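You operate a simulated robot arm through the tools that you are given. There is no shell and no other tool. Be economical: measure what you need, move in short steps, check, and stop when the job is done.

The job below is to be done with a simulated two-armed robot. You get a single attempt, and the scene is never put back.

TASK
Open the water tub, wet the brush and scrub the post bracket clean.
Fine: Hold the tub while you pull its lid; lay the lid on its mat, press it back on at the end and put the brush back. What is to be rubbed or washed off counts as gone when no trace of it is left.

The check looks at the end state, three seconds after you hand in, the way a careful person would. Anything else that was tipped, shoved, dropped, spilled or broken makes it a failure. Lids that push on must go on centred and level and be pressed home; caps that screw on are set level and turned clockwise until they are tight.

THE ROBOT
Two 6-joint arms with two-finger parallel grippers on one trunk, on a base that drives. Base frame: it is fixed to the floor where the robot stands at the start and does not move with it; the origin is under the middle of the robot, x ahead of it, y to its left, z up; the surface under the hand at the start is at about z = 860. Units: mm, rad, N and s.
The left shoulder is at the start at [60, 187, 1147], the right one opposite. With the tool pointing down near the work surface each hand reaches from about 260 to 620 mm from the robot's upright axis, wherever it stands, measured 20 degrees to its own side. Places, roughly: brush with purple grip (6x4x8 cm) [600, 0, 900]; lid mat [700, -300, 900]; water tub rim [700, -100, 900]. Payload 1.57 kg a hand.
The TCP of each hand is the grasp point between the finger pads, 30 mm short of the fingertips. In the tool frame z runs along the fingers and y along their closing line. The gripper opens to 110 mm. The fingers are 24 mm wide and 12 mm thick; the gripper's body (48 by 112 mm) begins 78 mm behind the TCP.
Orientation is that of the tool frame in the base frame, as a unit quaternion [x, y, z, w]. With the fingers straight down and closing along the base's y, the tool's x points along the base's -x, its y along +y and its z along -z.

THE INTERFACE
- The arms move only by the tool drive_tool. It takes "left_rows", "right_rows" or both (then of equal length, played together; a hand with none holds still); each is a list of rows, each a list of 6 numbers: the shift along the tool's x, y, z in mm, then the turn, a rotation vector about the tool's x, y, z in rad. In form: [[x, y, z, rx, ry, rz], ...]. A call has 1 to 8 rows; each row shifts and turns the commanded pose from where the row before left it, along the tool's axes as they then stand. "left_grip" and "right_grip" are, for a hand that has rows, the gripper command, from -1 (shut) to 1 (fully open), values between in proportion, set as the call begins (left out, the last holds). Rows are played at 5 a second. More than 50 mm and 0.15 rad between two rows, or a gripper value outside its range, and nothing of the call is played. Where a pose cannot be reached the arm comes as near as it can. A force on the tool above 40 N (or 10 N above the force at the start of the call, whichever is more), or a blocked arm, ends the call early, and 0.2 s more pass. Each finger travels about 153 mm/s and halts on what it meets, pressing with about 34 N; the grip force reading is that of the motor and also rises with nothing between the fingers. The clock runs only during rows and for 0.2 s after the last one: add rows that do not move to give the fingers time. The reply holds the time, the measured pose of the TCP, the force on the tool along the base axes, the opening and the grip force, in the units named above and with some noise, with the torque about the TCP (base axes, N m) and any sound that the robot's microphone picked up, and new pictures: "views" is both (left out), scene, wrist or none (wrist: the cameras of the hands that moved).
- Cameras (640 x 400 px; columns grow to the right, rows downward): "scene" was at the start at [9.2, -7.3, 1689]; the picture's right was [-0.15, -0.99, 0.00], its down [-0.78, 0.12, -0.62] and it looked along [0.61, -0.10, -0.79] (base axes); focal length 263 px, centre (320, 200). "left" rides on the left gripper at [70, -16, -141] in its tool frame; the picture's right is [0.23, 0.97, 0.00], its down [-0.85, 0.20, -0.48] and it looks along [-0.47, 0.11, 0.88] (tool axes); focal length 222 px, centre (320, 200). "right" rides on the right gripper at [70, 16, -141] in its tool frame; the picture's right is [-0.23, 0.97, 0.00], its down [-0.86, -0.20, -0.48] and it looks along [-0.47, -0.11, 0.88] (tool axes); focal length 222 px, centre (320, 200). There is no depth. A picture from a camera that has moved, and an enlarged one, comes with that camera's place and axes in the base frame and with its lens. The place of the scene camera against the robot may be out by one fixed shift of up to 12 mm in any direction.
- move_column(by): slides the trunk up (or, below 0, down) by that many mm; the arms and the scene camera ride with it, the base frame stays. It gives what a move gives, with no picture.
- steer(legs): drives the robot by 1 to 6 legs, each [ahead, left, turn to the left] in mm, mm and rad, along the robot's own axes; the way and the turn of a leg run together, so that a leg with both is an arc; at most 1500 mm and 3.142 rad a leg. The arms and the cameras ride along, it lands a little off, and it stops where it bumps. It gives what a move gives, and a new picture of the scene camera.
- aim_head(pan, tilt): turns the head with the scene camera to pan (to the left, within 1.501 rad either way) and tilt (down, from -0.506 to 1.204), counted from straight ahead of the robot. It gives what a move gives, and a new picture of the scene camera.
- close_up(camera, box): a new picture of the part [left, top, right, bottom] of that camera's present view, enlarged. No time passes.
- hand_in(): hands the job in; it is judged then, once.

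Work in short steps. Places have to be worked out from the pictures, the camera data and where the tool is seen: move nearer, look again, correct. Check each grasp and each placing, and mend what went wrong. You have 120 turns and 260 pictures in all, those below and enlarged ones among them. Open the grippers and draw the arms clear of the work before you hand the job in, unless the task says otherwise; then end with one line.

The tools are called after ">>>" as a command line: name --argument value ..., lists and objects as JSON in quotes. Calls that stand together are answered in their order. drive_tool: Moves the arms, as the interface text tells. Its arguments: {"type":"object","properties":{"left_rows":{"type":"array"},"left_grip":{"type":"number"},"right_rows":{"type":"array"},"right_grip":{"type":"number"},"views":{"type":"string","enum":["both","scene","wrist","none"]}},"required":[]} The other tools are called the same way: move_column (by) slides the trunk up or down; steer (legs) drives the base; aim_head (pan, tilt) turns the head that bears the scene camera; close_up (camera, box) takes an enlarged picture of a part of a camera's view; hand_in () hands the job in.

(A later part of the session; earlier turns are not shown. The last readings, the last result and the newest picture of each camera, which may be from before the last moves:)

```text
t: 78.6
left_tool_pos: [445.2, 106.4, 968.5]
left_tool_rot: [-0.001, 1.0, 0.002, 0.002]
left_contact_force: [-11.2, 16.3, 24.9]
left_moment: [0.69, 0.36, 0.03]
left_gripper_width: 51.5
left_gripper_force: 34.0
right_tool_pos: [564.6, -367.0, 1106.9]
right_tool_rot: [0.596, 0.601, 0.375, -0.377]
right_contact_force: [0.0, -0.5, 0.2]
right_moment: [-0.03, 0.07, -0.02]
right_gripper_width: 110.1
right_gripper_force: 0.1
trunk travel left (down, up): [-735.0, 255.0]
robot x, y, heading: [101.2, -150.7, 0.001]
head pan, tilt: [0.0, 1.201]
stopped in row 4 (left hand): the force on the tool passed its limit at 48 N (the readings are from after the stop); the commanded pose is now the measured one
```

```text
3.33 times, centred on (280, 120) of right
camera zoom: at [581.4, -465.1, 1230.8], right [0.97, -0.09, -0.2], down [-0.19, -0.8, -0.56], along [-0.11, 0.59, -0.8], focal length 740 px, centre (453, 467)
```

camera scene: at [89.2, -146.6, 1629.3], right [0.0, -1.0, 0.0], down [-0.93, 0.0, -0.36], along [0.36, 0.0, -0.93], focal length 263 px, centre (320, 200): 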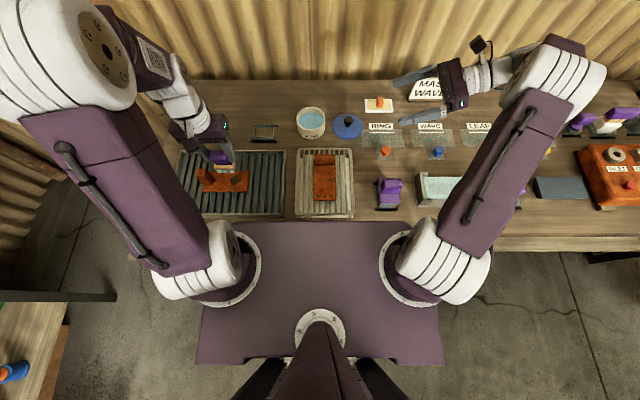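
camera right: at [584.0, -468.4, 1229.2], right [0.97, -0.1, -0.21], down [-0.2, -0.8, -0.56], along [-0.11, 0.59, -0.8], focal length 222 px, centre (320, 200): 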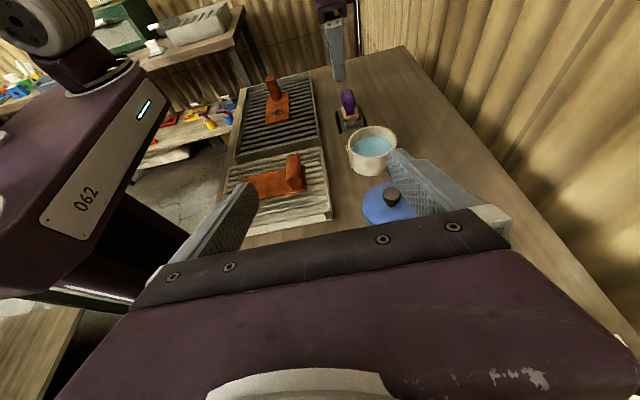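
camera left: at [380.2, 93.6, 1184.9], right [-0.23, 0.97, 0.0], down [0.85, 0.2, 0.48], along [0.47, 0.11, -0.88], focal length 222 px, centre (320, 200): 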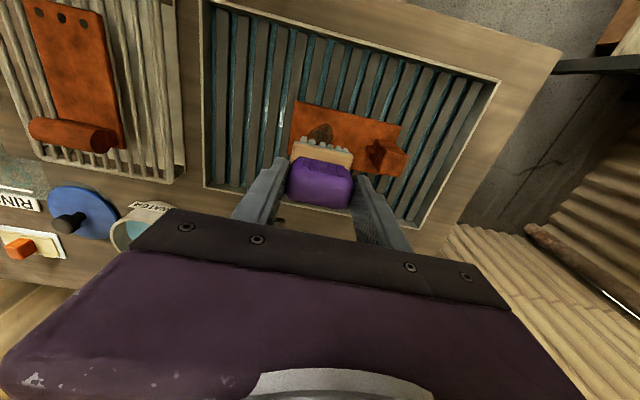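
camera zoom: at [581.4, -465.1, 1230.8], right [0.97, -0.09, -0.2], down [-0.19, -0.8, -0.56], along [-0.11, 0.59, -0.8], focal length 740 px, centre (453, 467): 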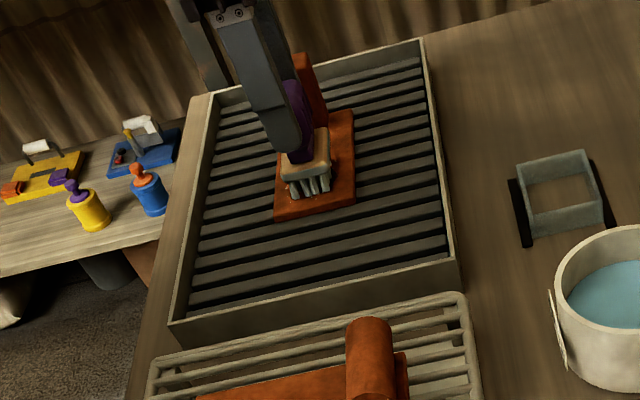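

Froth appears, so rubbing works, but pressure is too high. I ease up 1.5 mm and check the force.

>>> drive_tool --left_rows '[[-2, 0, -1.5, 0, 0.003, 0.002], [0, 0, 0, 0, 0, 0], [0, 0, 0, 0, 0, 0]]' --views "none"

```text
t: 79.4
left_tool_pos: [450.9, 104.5, 968.7]
left_tool_rot: [0.001, 1.0, 0.001, 0.002]
left_contact_force: [-2.9, 3.1, 5.3]
left_moment: [0.1, 0.18, -0.03]
left_gripper_width: 51.3
left_gripper_force: 34.3
right_tool_pos: [566.6, -369.0, 1106.0]
right_tool_rot: [0.599, 0.6, 0.375, -0.375]
right_contact_force: [0.9, 0.3, 1.0]
right_moment: [0.01, 0.03, 0.03]
right_gripper_width: 110.1
right_gripper_force: 0.0
trunk travel left (down, up): [-735.0, 255.0]
robot x, y, heading: [103.0, -153.6, 0.002]
head pan, tilt: [0.0, 1.201]
```

About 5 N now. I stroke gently around the blot.

>>> drive_tool --left_rows '[[0, 8, 0, 0, 0, 0], [0, 6, 0, 0, 0, 0], [0, -8, 0, 0, 0, 0], [0, -8, 0, 0, 0, 0], [4, 8, 0, 0, 0, 0], [4, 8, 0, 0, 0, 0], [0, -8, 0, 0, 0, 0], [0, -8, 0, 0, 0, 0]]' --views "none"

>>> close_up --camera "left" --box '[180, 40, 460, 215]'

```text
t: 81.2
left_tool_pos: [440.6, 103.3, 969.1]
left_tool_rot: [0.0, 1.0, 0.002, 0.0]
left_contact_force: [-0.5, 7.0, 8.3]
left_moment: [0.24, -0.17, 0.14]
left_gripper_width: 51.5
left_gripper_force: 33.9
right_tool_pos: [567.3, -368.8, 1105.3]
right_tool_rot: [0.599, 0.6, 0.375, -0.376]
right_contact_force: [-0.2, 0.2, -0.3]
right_moment: [0.01, 0.01, 0.01]
right_gripper_width: 110.1
right_gripper_force: 0.0
trunk travel left (down, up): [-735.0, 255.0]
robot x, y, heading: [98.7, -150.4, 0.003]
head pan, tilt: [0.0, 1.201]
```

```text
2.29 times, centred on (320, 128) of left
camera zoom: at [372.1, 86.0, 1110.1], right [-0.23, 0.97, 0.0], down [0.85, 0.2, 0.48], along [0.47, 0.11, -0.88], focal length 508 px, centre (320, 366)
```

zoom: 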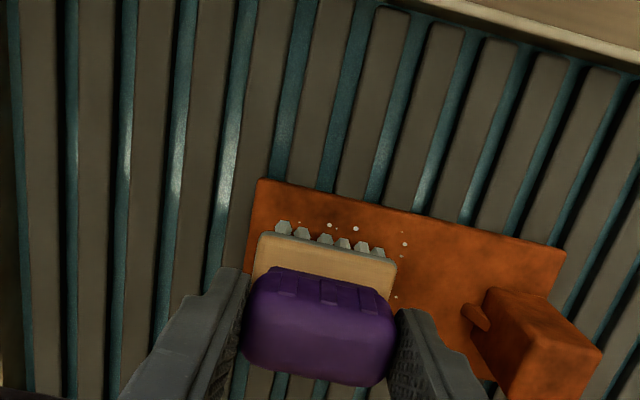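

Good gentle contact and the bracket stays. More strokes, sweeping x too.

>>> drive_tool --left_rows '[[0, 10, 0, 0, 0, 0], [0, 10, 0, 0, 0, 0], [-6, -10, 0, 0, 0, 0], [0, -10, 0, 0, 0, 0], [-6, 10, 0, 0, 0, 0], [0, 10, 0, 0, 0, 0], [-5, -10, 0, 0, 0, 0], [0, -10, 0, 0, 0, 0]]' --views "none"

>>> drive_tool --left_rows '[[0, 10, 0, 0, 0, 0], [0, 10, 0, 0, 0, 0], [6, -10, 0, 0, 0, 0], [0, -10, 0, 0, 0, 0], [6, 10, 0, 0, 0, 0], [0, 10, 0, 0, 0, 0], [5, -10, 0, 0, 0, 0], [0, -10, 0, 0, 0, 0]]' --views "none"

>>> drive_tool --left_rows '[[0, 10, -10, 0, 0, 0], [0, 0, -30, 0, 0, 0], [35, 0, -30, 0, 0, 0], [35, 0, 0, 0, 0, 0], [0, 0, 0, 0, 0, 0]]' --views "wrist"

>>> close_up --camera "left" --box '[180, 60, 460, 235]'

>>> close_up --camera "right" --box '[240, 80, 320, 130]'

```text
t: 83.0
left_tool_pos: [458.7, 105.3, 969.6]
left_tool_rot: [0.0, 1.0, 0.001, 0.002]
left_contact_force: [-1.9, 14.4, 15.6]
left_moment: [0.69, -0.27, 0.29]
left_gripper_width: 51.4
left_gripper_force: 33.8
right_tool_pos: [565.8, -368.2, 1106.3]
right_tool_rot: [0.598, 0.601, 0.375, -0.376]
right_contact_force: [0.2, 0.4, 0.0]
right_moment: [0.02, 0.0, -0.03]
right_gripper_width: 109.9
right_gripper_force: 0.1
trunk travel left (down, up): [-735.0, 255.0]
robot x, y, heading: [97.8, -156.3, 0.01]
head pan, tilt: [0.0, 1.201]
```

```text
t: 84.8
left_tool_pos: [443.0, 100.9, 968.9]
left_tool_rot: [0.001, 1.0, 0.002, -0.002]
left_contact_force: [0.3, -0.2, -2.1]
left_moment: [0.04, -0.03, 0.0]
left_gripper_width: 51.3
left_gripper_force: 34.0
right_tool_pos: [568.0, -370.3, 1105.1]
right_tool_rot: [0.598, 0.599, 0.376, -0.377]
right_contact_force: [1.3, -1.4, -0.6]
right_moment: [-0.01, -0.04, 0.02]
right_gripper_width: 110.0
right_gripper_force: 0.1
trunk travel left (down, up): [-735.0, 255.0]
robot x, y, heading: [98.8, -151.1, -0.003]
head pan, tilt: [0.0, 1.201]
```

```text
t: 86.0
left_tool_pos: [372.3, 111.9, 1036.9]
left_tool_rot: [0.001, 1.0, 0.002, 0.001]
left_contact_force: [0.3, 0.4, -1.8]
left_moment: [0.02, 0.05, 0.03]
left_gripper_width: 51.2
left_gripper_force: 33.9
right_tool_pos: [569.4, -368.8, 1104.2]
right_tool_rot: [0.598, 0.599, 0.376, -0.377]
right_contact_force: [0.8, 0.2, 1.1]
right_moment: [0.0, 0.0, 0.04]
right_gripper_width: 109.9
right_gripper_force: 0.2
trunk travel left (down, up): [-735.0, 255.0]
robot x, y, heading: [98.5, -151.2, 0.002]
head pan, tilt: [0.0, 1.201]
camera left: at [303.0, 95.3, 1178.9], right [-0.23, 0.97, 0.0], down [0.86, 0.2, 0.48], along [0.47, 0.11, -0.88], focal length 222 px, centre (320, 200)
```

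left: 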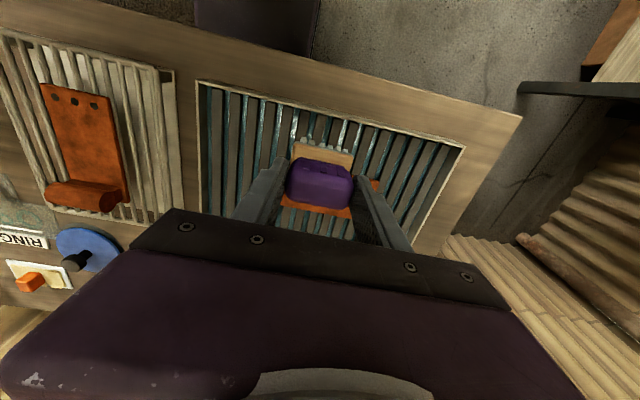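

```text
2.29 times, centred on (320, 148) of left
camera zoom: at [303.0, 95.3, 1178.9], right [-0.23, 0.97, 0.0], down [0.86, 0.2, 0.48], along [0.47, 0.11, -0.88], focal length 508 px, centre (320, 320)
```

zoom: 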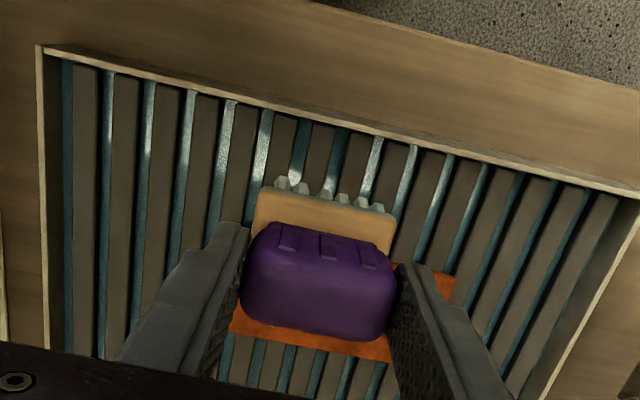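

```text
8.00 times, centred on (280, 105) of right
camera zoom: at [585.5, -466.1, 1228.8], right [0.97, -0.09, -0.21], down [-0.2, -0.8, -0.56], along [-0.11, 0.59, -0.8], focal length 1777 px, centre (640, 960)
```

zoom: 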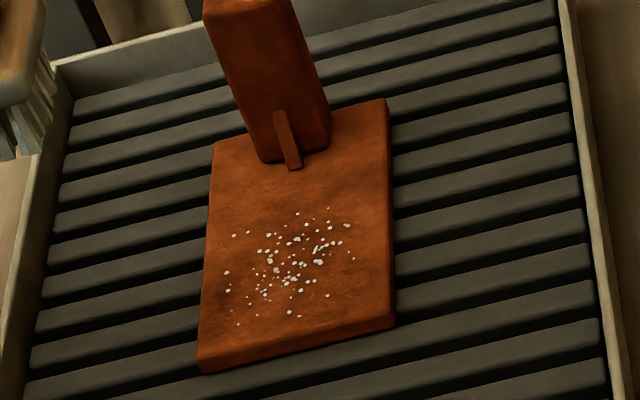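

The dark blot seems gone under froth flecks. I move the hand away to see the plate from the scene and wrist cameras.

>>> drive_tool --left_rows '[[0, 0, -20, 0, 0, 0], [-10, -45, 0, 0, 0, 0], [-10, -45, 0, 0, 0, 0], [-20, -40, 0, 0, 0, 0], [0, 0, 0, 0, 0, 0]]' --views "wrist"

>>> close_up --camera "scene" --box '[180, 140, 300, 215]'

>>> close_up --camera "left" --box '[360, 80, 520, 180]'

>>> close_up --camera "right" --box '[260, 95, 300, 120]'

```text
t: 87.2
left_tool_pos: [410.5, -17.7, 1057.8]
left_tool_rot: [0.0, 1.0, 0.002, -0.001]
left_contact_force: [0.8, 0.4, -2.1]
left_moment: [0.01, 0.03, -0.04]
left_gripper_width: 51.4
left_gripper_force: 34.2
right_tool_pos: [568.2, -369.6, 1106.5]
right_tool_rot: [0.597, 0.6, 0.375, -0.377]
right_contact_force: [-0.4, -0.2, 0.5]
right_moment: [0.02, 0.0, -0.02]
right_gripper_width: 109.7
right_gripper_force: 0.0
trunk travel left (down, up): [-735.0, 255.0]
robot x, y, heading: [99.6, -150.6, -0.001]
head pan, tilt: [0.0, 1.201]
camera left: at [341.1, -35.0, 1200.0], right [-0.23, 0.97, 0.0], down [0.86, 0.2, 0.48], along [0.47, 0.11, -0.88], focal length 222 px, centre (320, 200)
```

left: 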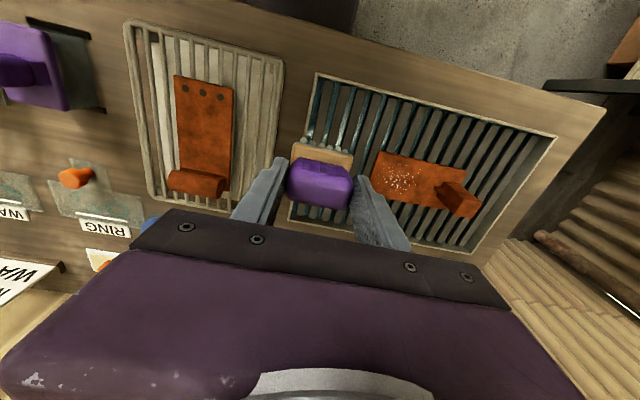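

```text
5.33 times, centred on (240, 178) of scene
camera zoom: at [90.4, -147.3, 1629.3], right [0.0, -1.0, 0.0], down [-0.93, 0.0, -0.36], along [0.36, 0.0, -0.93], focal length 1402 px, centre (747, 320)
```

zoom: 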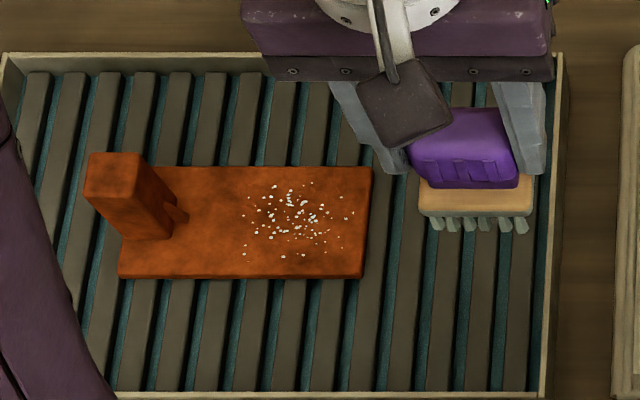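

```text
4.00 times, centred on (440, 130) of left
camera zoom: at [341.1, -35.0, 1200.0], right [-0.23, 0.97, 0.0], down [0.86, 0.2, 0.48], along [0.47, 0.11, -0.88], focal length 888 px, centre (-160, 480)
```

zoom: 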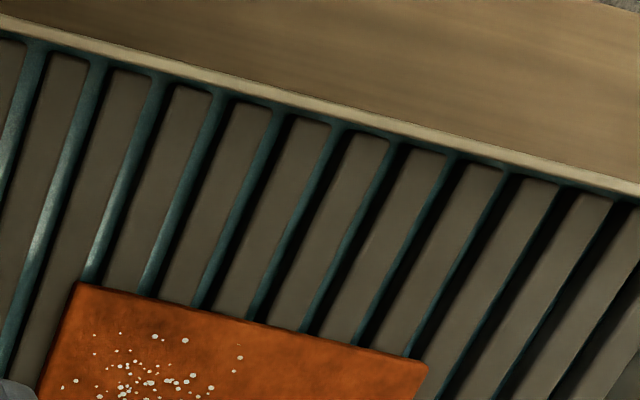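

```text
16.00 times, centred on (280, 108) of right
camera zoom: at [584.2, -465.6, 1229.5], right [0.97, -0.09, -0.21], down [-0.2, -0.8, -0.56], along [-0.11, 0.59, -0.8], focal length 3554 px, centre (960, 1680)
```

zoom: 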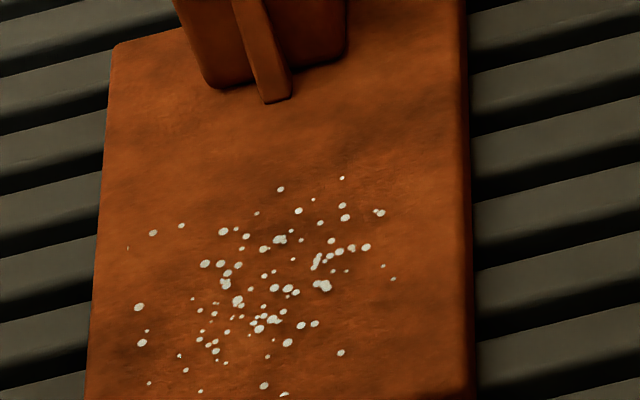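

The dark blot is gone to the eye, only froth flecks remain. For safety I go back and scrub another thorough round.

>>> drive_tool --left_rows '[[-10, 42, 0, 0, 0, 0], [-10, 42, 0, 0, 0, 0], [-16, 41, 0, 0, 0, 0], [0, 0, 40, 0, 0, 0], [0, 0, 35, 0, 0, 0], [0, 0, 8, 0, 0, 0], [0, 0, 4, 0, 0, 0], [0, 0, 1.5, 0, 0, 0]]' --views "none"

```text
t: 89.0
left_tool_pos: [446.2, 106.8, 972.3]
left_tool_rot: [0.0, 1.0, 0.001, 0.001]
left_contact_force: [1.0, 0.1, -3.4]
left_moment: [0.02, 0.03, -0.01]
left_gripper_width: 51.4
left_gripper_force: 34.6
right_tool_pos: [567.2, -369.6, 1106.1]
right_tool_rot: [0.598, 0.601, 0.374, -0.377]
right_contact_force: [-0.1, -0.3, 0.2]
right_moment: [0.03, -0.04, -0.02]
right_gripper_width: 109.9
right_gripper_force: 0.1
trunk travel left (down, up): [-735.0, 255.0]
robot x, y, heading: [101.0, -153.2, 0.002]
head pan, tilt: [0.0, 1.201]
```

Not yet touching; I lower 3 mm more and stroke.

>>> drive_tool --left_rows '[[0, 0, 2, 0, 0, 0], [0, 0, 1.3, 0, 0, 0], [0, 0, 0, 0, 0, 0]]' --views "none"

>>> drive_tool --left_rows '[[0, 8, 0, 0, 0, 0], [0, 8, 0, 0, 0, 0], [-5, -10, 0, 0, 0, 0], [0, -10, 0, 0, 0, 0], [-5, 10, 0, 0, 0, 0], [0, 10, 0, 0, 0, 0], [0, -10, 0, 0, 0, 0], [0, -10, 0, 0, 0, 0]]' --views "none"

>>> drive_tool --left_rows '[[5, 10, 0, 0, 0, 0], [0, 10, 0, 0, 0, 0], [5, -10, 0, 0, 0, 0], [0, -10, 0, 0, 0, 0], [6, 10, 0, 0, 0, 0], [0, 10, 0, 0, 0, 0], [6, -10, 0, 0, 0, 0], [0, -10, 0, 0, 0, 0]]' --views "none"

```text
t: 89.8
left_tool_pos: [447.6, 107.1, 966.8]
left_tool_rot: [0.0, 1.0, 0.002, 0.001]
left_contact_force: [-0.2, 1.1, 7.1]
left_moment: [-0.21, -0.18, -0.01]
left_gripper_width: 51.5
left_gripper_force: 34.2
right_tool_pos: [567.2, -368.4, 1105.9]
right_tool_rot: [0.598, 0.6, 0.376, -0.377]
right_contact_force: [0.0, -0.1, 0.6]
right_moment: [0.0, -0.03, -0.01]
right_gripper_width: 109.9
right_gripper_force: 0.1
trunk travel left (down, up): [-735.0, 255.0]
robot x, y, heading: [96.4, -151.5, 0.001]
head pan, tilt: [0.0, 1.201]
```

```text
t: 90.9
left_tool_pos: [452.0, 107.2, 967.8]
left_tool_rot: [-0.001, 1.0, 0.003, 0.003]
left_contact_force: [-7.3, 14.2, 17.9]
left_moment: [0.65, 0.36, -0.03]
left_gripper_width: 51.3
left_gripper_force: 33.6
right_tool_pos: [565.9, -367.8, 1105.5]
right_tool_rot: [0.597, 0.601, 0.376, -0.377]
right_contact_force: [0.0, 0.1, 0.0]
right_moment: [0.03, -0.01, 0.01]
right_gripper_width: 110.2
right_gripper_force: 0.1
trunk travel left (down, up): [-735.0, 255.0]
robot x, y, heading: [100.2, -149.5, 0.005]
head pan, tilt: [0.0, 1.201]
stopped in row 5 (left hand): the force on the tool passed its limit at 42 N (the readings are from after the stop); the commanded pose is now the measured one
```

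```text
t: 91.7
left_tool_pos: [448.4, 119.5, 967.9]
left_tool_rot: [0.001, 1.0, 0.005, 0.011]
left_contact_force: [-0.2, 3.5, 3.1]
left_moment: [0.13, 0.07, -0.08]
left_gripper_width: 51.2
left_gripper_force: 34.3
right_tool_pos: [566.2, -366.9, 1106.4]
right_tool_rot: [0.597, 0.601, 0.375, -0.376]
right_contact_force: [0.3, 0.3, -0.3]
right_moment: [0.01, 0.01, 0.0]
right_gripper_width: 109.8
right_gripper_force: 0.0
trunk travel left (down, up): [-735.0, 255.0]
robot x, y, heading: [98.7, -151.6, 0.001]
head pan, tilt: [0.0, 1.201]
stopped in row 4 (left hand): the force on the tool passed its limit at 44 N (the readings are from after the stop); the commanded pose is now the measured one
```

Spikes at reversals; I level the hand, ease 1 mm, and continue with shorter strokes.

>>> drive_tool --left_rows '[[0, 0, -1.2, 0.01, 0.022, -0.002], [0, 0, 0, 0, 0, 0]]' --views "none"

>>> drive_tool --left_rows '[[0, -7, 0, 0, 0, 0], [0, -7, 0, 0, 0, 0], [0, -6, 0, 0, 0, 0], [4, 0, 0, 0, 0, 0], [4, 6, 0, 0, 0, 0], [0, 6, 0, 0, 0, 0], [0, 6, 0, 0, 0, 0], [-4, 0, 0, 0, 0, 0]]' --views "none"

>>> drive_tool --left_rows '[[-5, -6, 0, 0, 0, 0], [-5, -6, 0, 0, 0, 0], [0, -6, 0, 0, 0, 0], [-4, 0, 0, 0, 0, 0], [0, 6, 0, 0, 0, 0], [0, 6, 0, 0, 0, 0], [0, 6, 0, 0, 0, 0], [4, 0, 0, 0, 0, 0]]' --views "none"

```text
t: 92.3
left_tool_pos: [448.9, 118.3, 970.4]
left_tool_rot: [-0.001, 1.0, 0.001, -0.003]
left_contact_force: [0.1, 0.6, -1.7]
left_moment: [0.03, 0.0, -0.02]
left_gripper_width: 51.2
left_gripper_force: 34.2
right_tool_pos: [568.0, -367.5, 1106.6]
right_tool_rot: [0.596, 0.601, 0.374, -0.378]
right_contact_force: [0.2, 0.0, 0.5]
right_moment: [0.03, 0.0, 0.01]
right_gripper_width: 110.1
right_gripper_force: 0.1
trunk travel left (down, up): [-735.0, 255.0]
robot x, y, heading: [99.5, -151.5, 0.0]
head pan, tilt: [0.0, 1.201]
```

```text
t: 94.1
left_tool_pos: [445.9, 116.5, 968.0]
left_tool_rot: [-0.001, 1.0, 0.0, -0.002]
left_contact_force: [0.1, 0.8, -2.0]
left_moment: [0.06, 0.01, 0.02]
left_gripper_width: 51.4
left_gripper_force: 34.0
right_tool_pos: [567.8, -367.7, 1105.2]
right_tool_rot: [0.597, 0.601, 0.374, -0.378]
right_contact_force: [0.4, -0.3, -0.1]
right_moment: [0.02, 0.04, 0.0]
right_gripper_width: 109.9
right_gripper_force: 0.0
trunk travel left (down, up): [-735.0, 255.0]
robot x, y, heading: [103.9, -150.8, 0.005]
head pan, tilt: [0.0, 1.201]
```

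```text
t: 95.9
left_tool_pos: [455.1, 116.0, 969.4]
left_tool_rot: [-0.001, 1.0, 0.001, -0.002]
left_contact_force: [-0.3, 0.4, -2.3]
left_moment: [0.02, -0.04, 0.0]
left_gripper_width: 51.3
left_gripper_force: 33.7
right_tool_pos: [568.7, -366.9, 1106.5]
right_tool_rot: [0.597, 0.601, 0.374, -0.377]
right_contact_force: [0.3, 0.2, -0.4]
right_moment: [0.0, -0.01, 0.0]
right_gripper_width: 110.2
right_gripper_force: 0.0
trunk travel left (down, up): [-735.0, 255.0]
robot x, y, heading: [99.4, -152.6, -0.002]
head pan, tilt: [0.0, 1.201]
```

Contact was lost after easing; I look at the plate to see whether more is needed.

>>> drive_tool --left_rows '[[0, 0, -20, 0, 0, 0], [0, 0, -40, 0, 0, 0], [10, -45, -30, 0, 0, 0], [10, -45, 0, 0, 0, 0], [10, -40, 0, 0, 0, 0], [0, 0, 0, 0, 0, 0]]' --views "none"

>>> close_up --camera "scene" --box '[200, 155, 260, 195]'

>>> close_up --camera "right" --box '[256, 90, 304, 120]'

>>> close_up --camera "left" --box '[340, 100, 480, 190]'

```text
refused: row 3 steps farther than a row can; nothing moved
```

```text
10.00 times, centred on (230, 175) of scene
camera zoom: at [90.4, -146.9, 1629.3], right [0.0, -1.0, 0.0], down [-0.93, 0.0, -0.36], along [0.36, 0.0, -0.93], focal length 2629 px, centre (1220, 450)
```

zoom: 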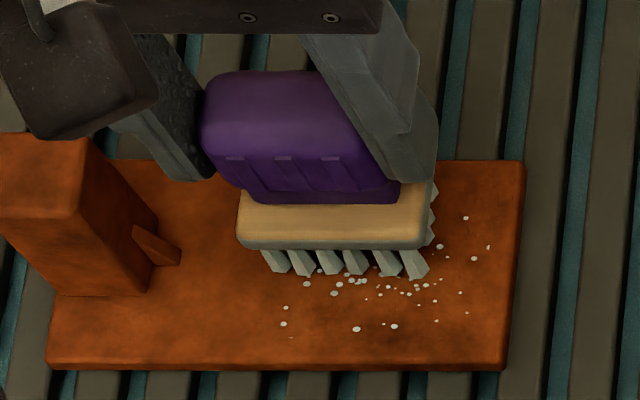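

```text
13.33 times, centred on (280, 105) of right
camera zoom: at [585.1, -463.7, 1229.4], right [0.97, -0.09, -0.21], down [-0.19, -0.8, -0.56], along [-0.11, 0.59, -0.8], focal length 2962 px, centre (853, 1467)
```

zoom: 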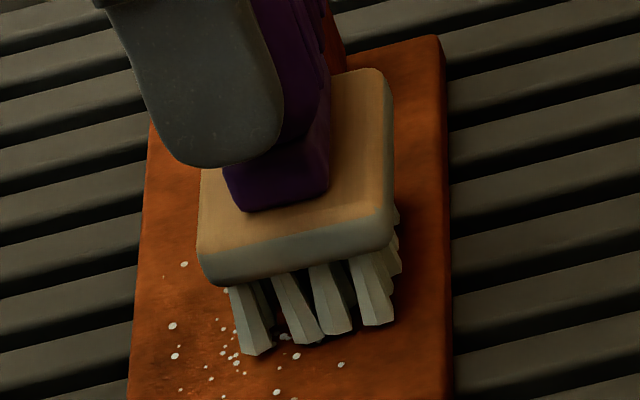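

```text
4.44 times, centred on (410, 145) of left
camera zoom: at [385.1, 100.2, 1110.8], right [-0.23, 0.97, 0.0], down [0.86, 0.2, 0.48], along [0.46, 0.11, -0.88], focal length 987 px, centre (-80, 444)
```

zoom: 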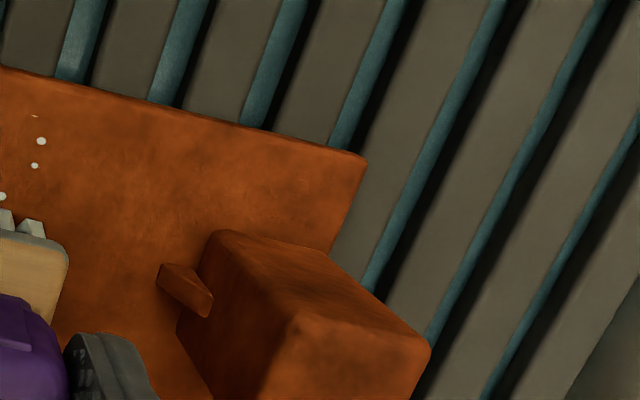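

The row was too long; I lift with shorter rows and look.

>>> drive_tool --left_rows '[[0, 0, -20, 0, 0, 0], [0, 0, -40, 0, 0, 0], [0, 0, -30, 0, 0, 0], [10, -45, 0, 0, 0, 0], [10, -45, 0, 0, 0, 0], [10, -40, 0, 0, 0, 0], [0, 0, 0, 0, 0, 0]]' --views "wrist"

>>> close_up --camera "scene" --box '[190, 150, 270, 200]'

>>> close_up --camera "right" --box '[256, 90, 304, 120]'

>>> close_up --camera "left" --box '[240, 110, 480, 260]'

```text
t: 97.5
left_tool_pos: [426.3, -11.7, 1058.6]
left_tool_rot: [-0.001, 1.0, 0.0, -0.002]
left_contact_force: [-0.2, -0.3, -2.5]
left_moment: [-0.04, -0.01, -0.03]
left_gripper_width: 51.2
left_gripper_force: 33.8
right_tool_pos: [568.5, -366.9, 1105.4]
right_tool_rot: [0.597, 0.601, 0.375, -0.377]
right_contact_force: [-0.8, -1.2, 0.6]
right_moment: [0.0, 0.01, 0.04]
right_gripper_width: 109.7
right_gripper_force: 0.1
trunk travel left (down, up): [-735.0, 255.0]
robot x, y, heading: [99.3, -153.2, 0.0]
head pan, tilt: [0.0, 1.201]
camera left: at [357.5, -27.6, 1198.7], right [-0.23, 0.97, 0.0], down [0.86, 0.2, 0.48], along [0.46, 0.11, -0.88], focal length 222 px, centre (320, 200)
```

left: 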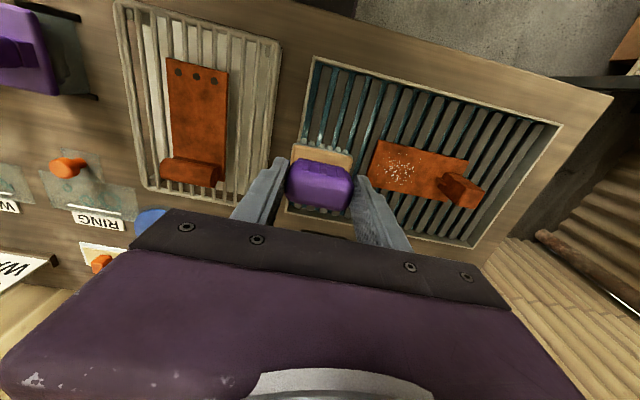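

```text
8.00 times, centred on (230, 175) of scene
camera zoom: at [90.9, -146.4, 1629.3], right [0.0, -1.0, 0.0], down [-0.93, 0.0, -0.36], along [0.36, 0.0, -0.93], focal length 2103 px, centre (1040, 400)
```

zoom: 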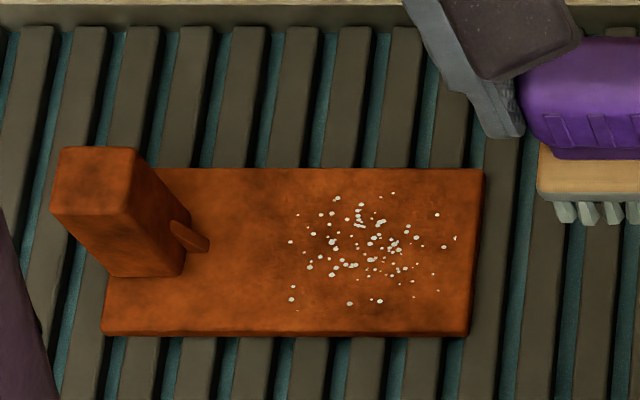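

```text
13.33 times, centred on (280, 105) of right
camera zoom: at [585.5, -463.2, 1229.3], right [0.97, -0.09, -0.21], down [-0.19, -0.8, -0.56], along [-0.11, 0.59, -0.8], focal length 2962 px, centre (853, 1467)
```

zoom: 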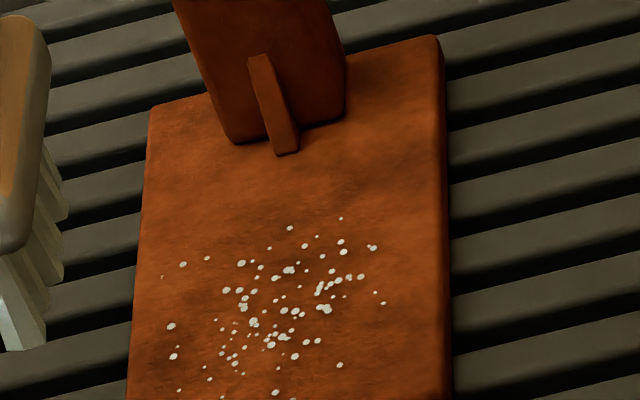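

```text
2.67 times, centred on (360, 185) of left
camera zoom: at [357.5, -27.6, 1198.7], right [-0.23, 0.97, 0.0], down [0.86, 0.2, 0.48], along [0.46, 0.11, -0.88], focal length 592 px, centre (213, 240)
```

zoom: 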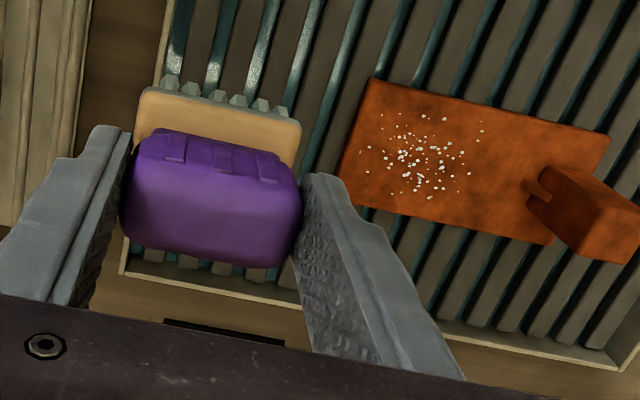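

The froth pattern is unchanged between rounds and no dark stain shows, so the plate is clean. Now I take the brush back above its holder (home TCP [638.1,37.7]).

>>> drive_tool --left_rows '[[-42, 10, 0, 0, 0, 0], [-42, 10, 0, 0, 0, 0], [-42, 10, 0, 0, 0, 0], [-42, 10, 0, 0, 0, 0], [-42, 10, 0, 0, 0, 0], [0, 0, 0, 0, 0, 0]]' --views "wrist"

>>> close_up --camera "right" --box '[310, 20, 430, 140]'

>>> close_up --camera "left" --box '[220, 90, 420, 215]'

```text
t: 98.9
left_tool_pos: [634.0, 36.0, 1059.6]
left_tool_rot: [0.001, 1.0, 0.0, -0.001]
left_contact_force: [-0.2, -0.6, -1.5]
left_moment: [-0.03, 0.0, 0.03]
left_gripper_width: 51.5
left_gripper_force: 33.8
right_tool_pos: [568.6, -366.5, 1106.1]
right_tool_rot: [0.597, 0.601, 0.375, -0.377]
right_contact_force: [0.1, 0.0, 0.3]
right_moment: [0.02, -0.01, 0.0]
right_gripper_width: 110.1
right_gripper_force: 0.0
trunk travel left (down, up): [-735.0, 255.0]
robot x, y, heading: [99.4, -151.5, 0.0]
head pan, tilt: [0.0, 1.201]
camera left: at [564.6, 20.8, 1200.6], right [-0.23, 0.97, 0.0], down [0.86, 0.2, 0.48], along [0.46, 0.11, -0.88], focal length 222 px, centre (320, 200)
```

left: 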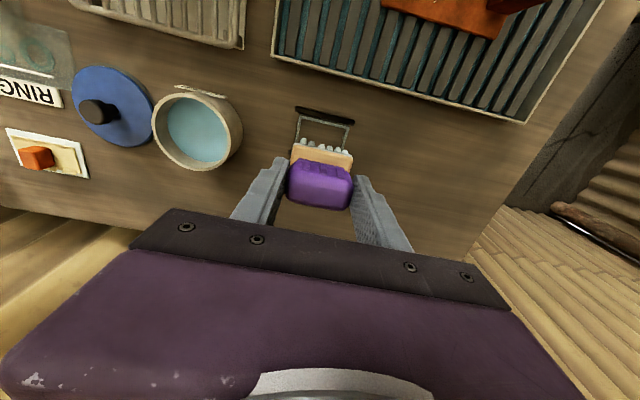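

```text
3.33 times, centred on (370, 80) of right
camera zoom: at [584.4, -463.9, 1229.7], right [0.97, -0.09, -0.2], down [-0.19, -0.8, -0.56], along [-0.11, 0.59, -0.8], focal length 740 px, centre (153, 600)
```

zoom: 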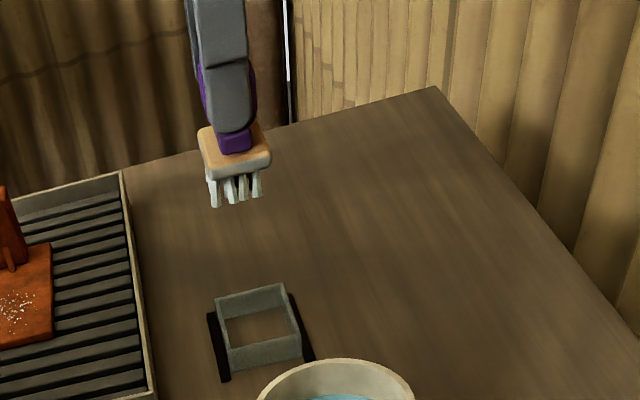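

```text
3.20 times, centred on (320, 152) of left
camera zoom: at [564.6, 20.8, 1200.6], right [-0.23, 0.97, 0.0], down [0.86, 0.2, 0.48], along [0.46, 0.11, -0.88], focal length 711 px, centre (320, 352)
```

zoom: 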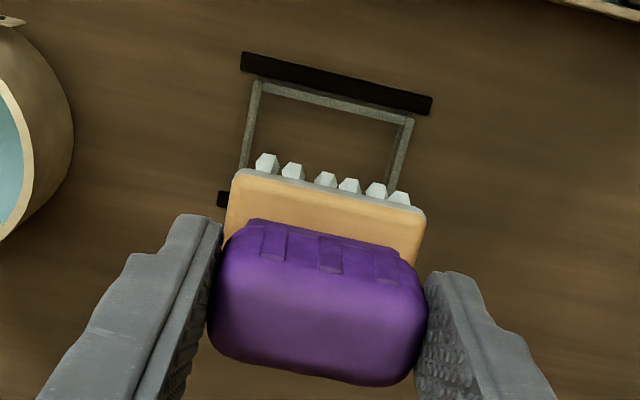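

The brush sits nearly as before in the grip. I align and lower to z≈980 and check against the holder.

>>> drive_tool --left_rows '[[-3, 1.7, 30, 0, 0, 0], [0, 0, 30, 0, 0, 0], [0, 0, 20, 0, 0, 0], [0, 0, 0, 0, 0, 0]]' --views "none"

>>> close_up --camera "right" --box '[330, 60, 410, 140]'

>>> close_up --camera "left" --box '[220, 90, 420, 215]'

>>> close_up --camera "scene" --box '[230, 90, 310, 150]'

```text
t: 99.9
left_tool_pos: [638.8, 38.4, 979.9]
left_tool_rot: [-0.001, 1.0, 0.0, -0.002]
left_contact_force: [0.3, 0.8, -2.6]
left_moment: [-0.01, 0.01, -0.02]
left_gripper_width: 51.3
left_gripper_force: 34.3
right_tool_pos: [568.6, -366.4, 1107.1]
right_tool_rot: [0.597, 0.6, 0.375, -0.378]
right_contact_force: [0.8, 0.0, 0.2]
right_moment: [0.03, 0.01, 0.0]
right_gripper_width: 109.9
right_gripper_force: 0.1
trunk travel left (down, up): [-735.0, 255.0]
robot x, y, heading: [101.6, -152.3, 0.008]
head pan, tilt: [0.0, 1.201]
```

```text
5.00 times, centred on (370, 100) of right
camera zoom: at [585.5, -463.6, 1229.2], right [0.97, -0.09, -0.21], down [-0.19, -0.8, -0.56], along [-0.11, 0.59, -0.8], focal length 1111 px, centre (70, 700)
```

zoom: 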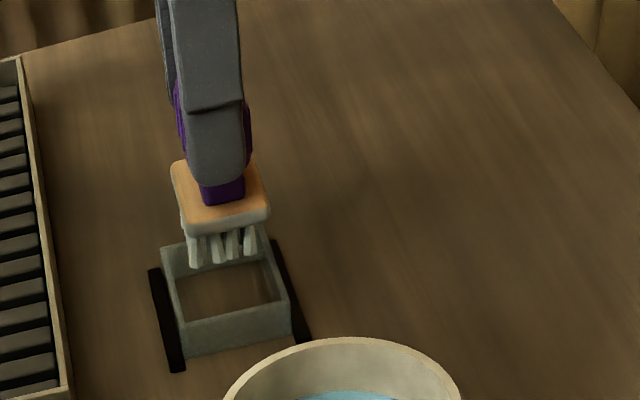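

```text
3.20 times, centred on (320, 152) of left
camera zoom: at [570.2, 21.1, 1121.7], right [-0.23, 0.97, 0.0], down [0.86, 0.2, 0.48], along [0.46, 0.11, -0.88], focal length 711 px, centre (320, 352)
```

zoom: 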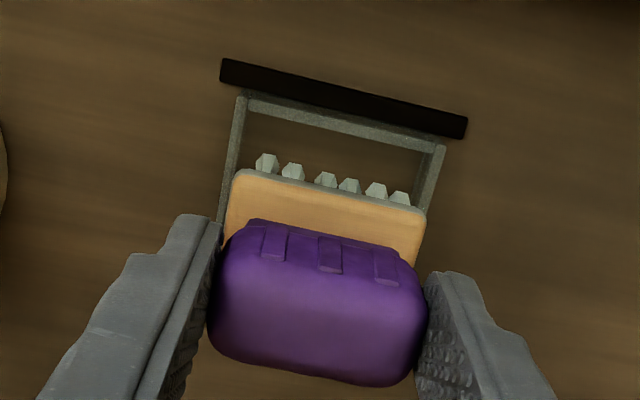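

```text
6.67 times, centred on (270, 120) of scene
camera zoom: at [90.9, -146.7, 1629.3], right [0.0, -1.0, 0.0], down [-0.93, 0.0, -0.36], along [0.36, 0.0, -0.93], focal length 1753 px, centre (653, 733)
```

zoom: 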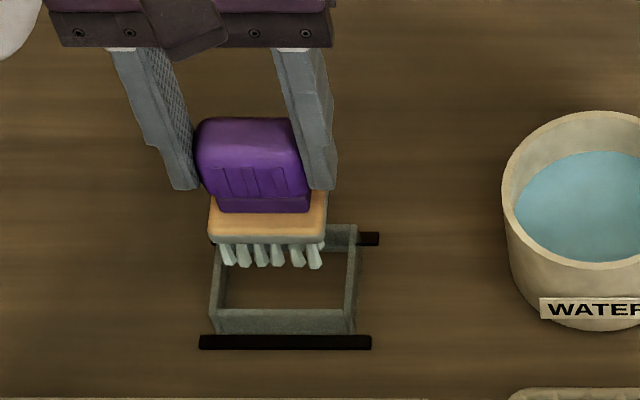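

The brush is above the holder frame in line. I lower into it, watching force.

>>> drive_tool --left_rows '[[1, -0.7, 10, 0, 0, 0], [0, 0, 8, 0, 0, 0], [0, 0, 6, 0, 0, 0], [0, 0, 0, 0, 0, 0]]' --views "none"

>>> close_up --camera "right" --box '[330, 60, 410, 140]'

>>> close_up --camera "left" --box '[220, 90, 420, 215]'

>>> close_up --camera "scene" --box '[230, 90, 310, 150]'

```text
t: 100.9
left_tool_pos: [635.7, 37.9, 953.3]
left_tool_rot: [-0.001, 1.0, 0.0, -0.001]
left_contact_force: [-0.6, -0.7, -2.3]
left_moment: [0.0, -0.02, -0.02]
left_gripper_width: 51.5
left_gripper_force: 33.9
right_tool_pos: [567.7, -367.9, 1104.6]
right_tool_rot: [0.597, 0.601, 0.374, -0.377]
right_contact_force: [-1.3, 0.2, -0.9]
right_moment: [0.0, -0.02, -0.01]
right_gripper_width: 110.2
right_gripper_force: 0.1
trunk travel left (down, up): [-735.0, 255.0]
robot x, y, heading: [100.0, -152.8, -0.0]
head pan, tilt: [0.0, 1.201]
```

```text
5.00 times, centred on (370, 100) of right
camera zoom: at [585.4, -463.6, 1229.3], right [0.97, -0.09, -0.21], down [-0.19, -0.8, -0.56], along [-0.11, 0.59, -0.8], focal length 1111 px, centre (70, 700)
```

zoom: 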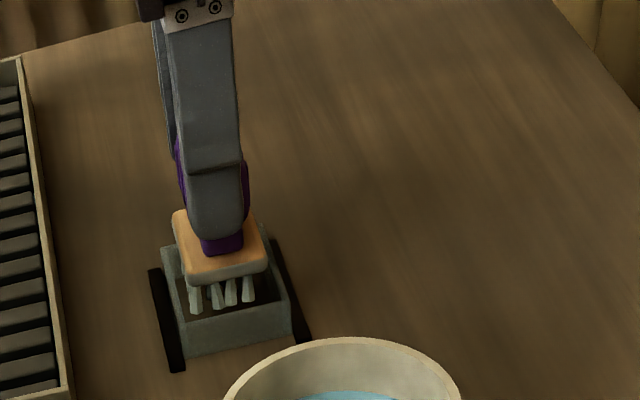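

```text
3.20 times, centred on (320, 152) of left
camera zoom: at [567.3, 21.7, 1095.5], right [-0.23, 0.97, 0.0], down [0.86, 0.2, 0.48], along [0.46, 0.11, -0.88], focal length 711 px, centre (320, 352)
```

zoom: 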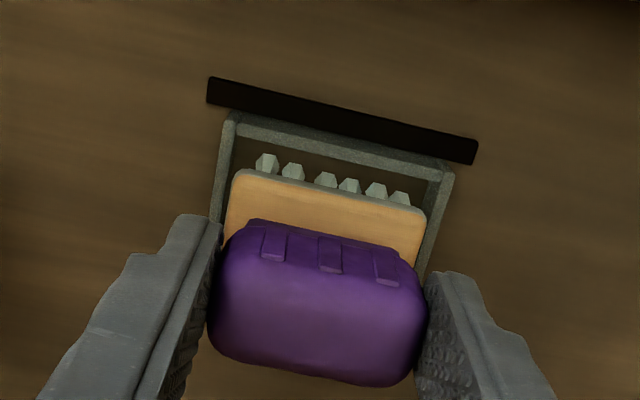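

```text
6.67 times, centred on (270, 120) of scene
camera zoom: at [90.8, -146.8, 1629.3], right [0.0, -1.0, 0.0], down [-0.93, 0.0, -0.36], along [0.36, 0.0, -0.93], focal length 1753 px, centre (653, 733)
```

zoom: 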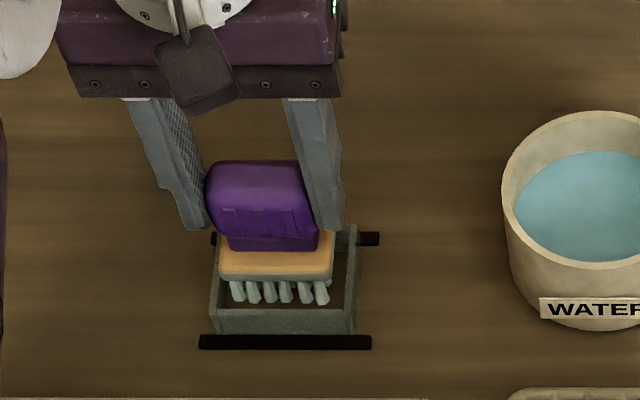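

It is entering the frame; I nudge −1.5 mm in y and go the last 12 mm.

>>> drive_tool --left_rows '[[0, -1.5, 4, 0, 0, 0], [0, 0, 4, 0, 0, 0], [0, 0, 2, 0, 0, 0], [0, 0, 0, 0, 0, 0]]' --views "none"

>>> drive_tool --left_rows '[[0, 0, 1, 0, 0, 0], [0, 0, 1, 0, 0, 0], [0, 0, 0, 0, 0, 0]]' --views "none"

>>> close_up --camera "right" --box '[330, 60, 410, 140]'

```text
t: 101.9
left_tool_pos: [635.8, 35.7, 943.9]
left_tool_rot: [-0.001, 1.0, 0.0, -0.002]
left_contact_force: [0.1, 0.1, -2.3]
left_moment: [0.0, 0.01, -0.01]
left_gripper_width: 51.4
left_gripper_force: 34.5
right_tool_pos: [569.2, -366.3, 1106.1]
right_tool_rot: [0.597, 0.601, 0.374, -0.377]
right_contact_force: [0.5, 0.6, -0.3]
right_moment: [-0.01, -0.01, 0.03]
right_gripper_width: 110.0
right_gripper_force: 0.0
trunk travel left (down, up): [-735.0, 255.0]
robot x, y, heading: [94.9, -148.8, 0.005]
head pan, tilt: [0.0, 1.201]
```

```text
t: 102.7
left_tool_pos: [635.7, 35.0, 942.6]
left_tool_rot: [-0.002, 1.0, -0.001, -0.002]
left_contact_force: [0.8, 0.6, -2.0]
left_moment: [0.04, 0.04, 0.01]
left_gripper_width: 51.5
left_gripper_force: 33.8
right_tool_pos: [568.9, -366.5, 1105.7]
right_tool_rot: [0.597, 0.601, 0.374, -0.378]
right_contact_force: [1.0, 0.1, 0.7]
right_moment: [-0.01, 0.0, -0.02]
right_gripper_width: 110.1
right_gripper_force: 0.0
trunk travel left (down, up): [-735.0, 255.0]
robot x, y, heading: [99.3, -151.9, 0.004]
head pan, tilt: [0.0, 1.201]
```

```text
5.00 times, centred on (370, 100) of right
camera zoom: at [585.4, -463.6, 1229.3], right [0.97, -0.09, -0.21], down [-0.19, -0.8, -0.56], along [-0.11, 0.59, -0.8], focal length 1111 px, centre (70, 700)
```

zoom: 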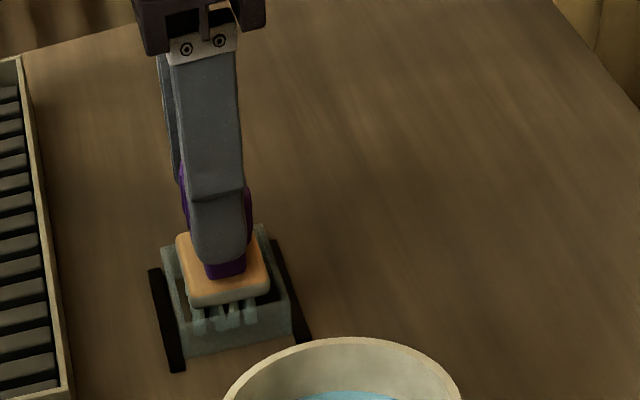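

Still free; I nudge +1 mm in x and lower on until it touches.

>>> drive_tool --left_rows '[[-1.5, 0, 1, 0, 0, 0], [0, 0, 1, 0, 0, 0], [0, 0, 0, 0, 0, 0]]' --views "none"

>>> drive_tool --left_rows '[[0, 0, 1, 0, 0, 0], [0, 0, 1, 0, 0, 0], [0, 0, 0, 0, 0, 0]]' --views "none"

```text
t: 103.5
left_tool_pos: [638.7, 36.1, 941.5]
left_tool_rot: [-0.001, 1.0, 0.0, -0.002]
left_contact_force: [0.1, 0.1, -3.3]
left_moment: [-0.02, -0.04, -0.01]
left_gripper_width: 51.4
left_gripper_force: 33.6
right_tool_pos: [569.3, -367.5, 1104.1]
right_tool_rot: [0.597, 0.601, 0.375, -0.377]
right_contact_force: [0.0, 0.7, -0.2]
right_moment: [0.0, -0.05, 0.02]
right_gripper_width: 109.9
right_gripper_force: 0.1
trunk travel left (down, up): [-735.0, 255.0]
robot x, y, heading: [98.8, -151.4, 0.009]
head pan, tilt: [0.0, 1.201]
```

```text
t: 104.3
left_tool_pos: [638.7, 36.5, 938.7]
left_tool_rot: [-0.001, 1.0, 0.0, -0.002]
left_contact_force: [0.1, 0.3, -1.6]
left_moment: [0.02, 0.02, 0.02]
left_gripper_width: 51.3
left_gripper_force: 33.8
right_tool_pos: [568.5, -366.7, 1105.6]
right_tool_rot: [0.597, 0.602, 0.374, -0.377]
right_contact_force: [-0.6, -0.2, 0.4]
right_moment: [0.01, 0.01, -0.01]
right_gripper_width: 110.2
right_gripper_force: 0.0
trunk travel left (down, up): [-735.0, 255.0]
robot x, y, heading: [94.9, -152.6, 0.004]
head pan, tilt: [0.0, 1.201]
```

>>> drive_tool --left_rows '[[0, 0, 1, 0, 0, 0], [0, 0, 1, 0, 0, 0], [0, 0, 0, 0, 0, 0]]' --views "none"

>>> close_up --camera "scene" --box '[230, 90, 310, 150]'

>>> close_up --camera "right" --box '[330, 60, 410, 140]'

```text
t: 105.1
left_tool_pos: [638.9, 37.1, 940.1]
left_tool_rot: [-0.001, 1.0, 0.0, 0.0]
left_contact_force: [1.0, 3.0, 6.2]
left_moment: [0.14, -0.28, 0.01]
left_gripper_width: 51.2
left_gripper_force: 34.5
right_tool_pos: [567.5, -366.8, 1106.5]
right_tool_rot: [0.596, 0.602, 0.374, -0.378]
right_contact_force: [-0.1, -0.3, 0.4]
right_moment: [0.02, -0.01, -0.02]
right_gripper_width: 110.0
right_gripper_force: 0.2
trunk travel left (down, up): [-735.0, 255.0]
robot x, y, heading: [98.6, -152.9, 0.004]
head pan, tilt: [0.0, 1.201]
```

```text
6.67 times, centred on (270, 120) of scene
camera zoom: at [89.6, -146.5, 1629.4], right [0.0, -1.0, 0.0], down [-0.93, 0.0, -0.36], along [0.36, 0.0, -0.93], focal length 1753 px, centre (653, 733)
```

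zoom: 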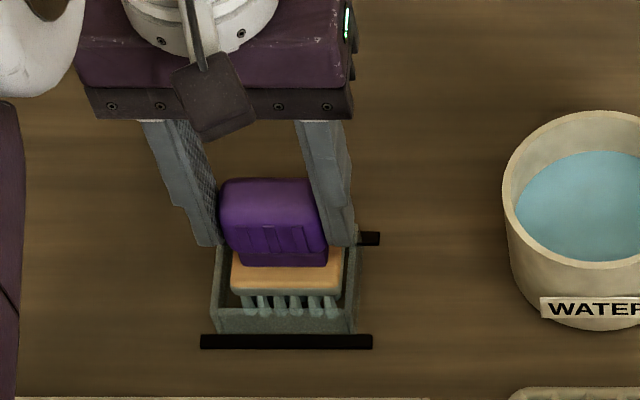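

```text
5.00 times, centred on (370, 100) of right
camera zoom: at [584.5, -463.3, 1229.9], right [0.97, -0.09, -0.2], down [-0.19, -0.8, -0.56], along [-0.11, 0.59, -0.8], focal length 1111 px, centre (70, 700)
```

zoom: 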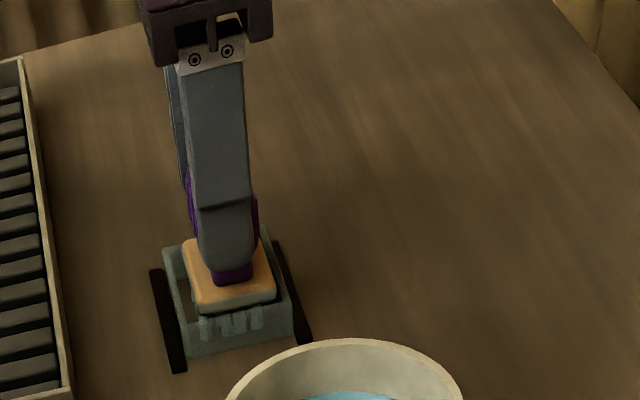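

Contact at 940, the home height: the brush stands in its holder. I open and rise.

>>> drive_tool --left_rows '[[0, 0, -0.5, 0, 0, 0], [0, 0, 0, 0, 0, 0], [0, 0, 0, 0, 0, 0], [0, 0, -20, 0, 0, 0], [0, 0, -40, 0, 0, 0], [0, 0, -40, 0, 0, 0], [0, 0, 0, 0, 0, 0]]' --left_grip 0.5 --views "wrist"

>>> close_up --camera "left" --box '[240, 90, 400, 190]'

>>> close_up --camera "right" --box '[330, 60, 410, 140]'

```text
t: 106.7
left_tool_pos: [634.2, 35.5, 1036.6]
left_tool_rot: [-0.001, 1.0, 0.0, -0.002]
left_contact_force: [-0.3, 0.3, 0.6]
left_moment: [0.01, 0.01, 0.0]
left_gripper_width: 82.5
left_gripper_force: 0.0
right_tool_pos: [567.3, -367.5, 1104.0]
right_tool_rot: [0.596, 0.601, 0.374, -0.378]
right_contact_force: [0.0, 0.6, 0.6]
right_moment: [0.01, 0.02, 0.03]
right_gripper_width: 110.2
right_gripper_force: 0.0
trunk travel left (down, up): [-735.0, 255.0]
robot x, y, heading: [105.7, -154.0, 0.002]
head pan, tilt: [0.0, 1.201]
camera left: at [564.6, 18.8, 1178.4], right [-0.23, 0.97, 0.0], down [0.86, 0.2, 0.48], along [0.46, 0.11, -0.88], focal length 222 px, centre (320, 200)
```

left: 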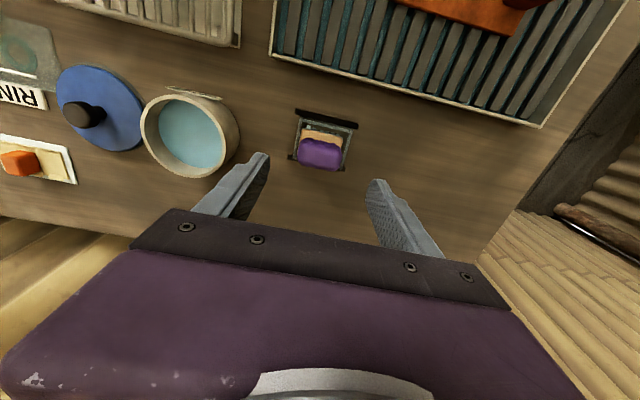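

```text
4.00 times, centred on (320, 140) of left
camera zoom: at [564.6, 18.8, 1178.4], right [-0.23, 0.97, 0.0], down [0.86, 0.2, 0.48], along [0.46, 0.11, -0.88], focal length 888 px, centre (320, 440)
```

zoom: 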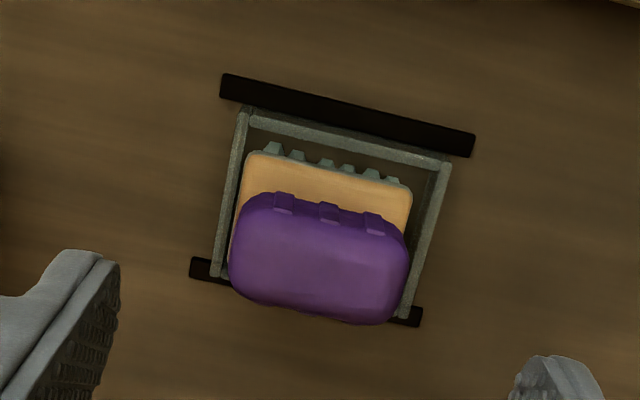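

```text
5.00 times, centred on (370, 100) of right
camera zoom: at [585.6, -463.6, 1229.2], right [0.97, -0.09, -0.21], down [-0.19, -0.8, -0.56], along [-0.11, 0.59, -0.8], focal length 1111 px, centre (70, 700)
```

zoom: 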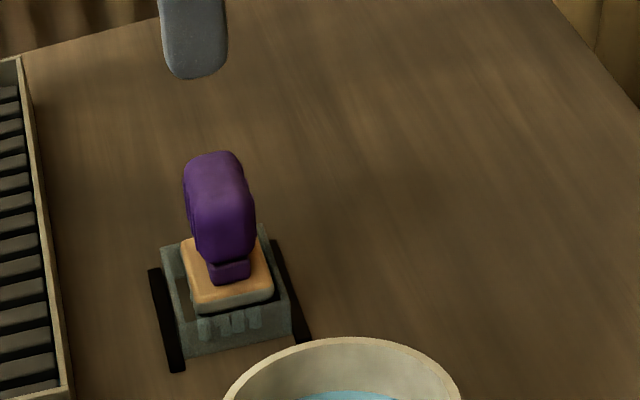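

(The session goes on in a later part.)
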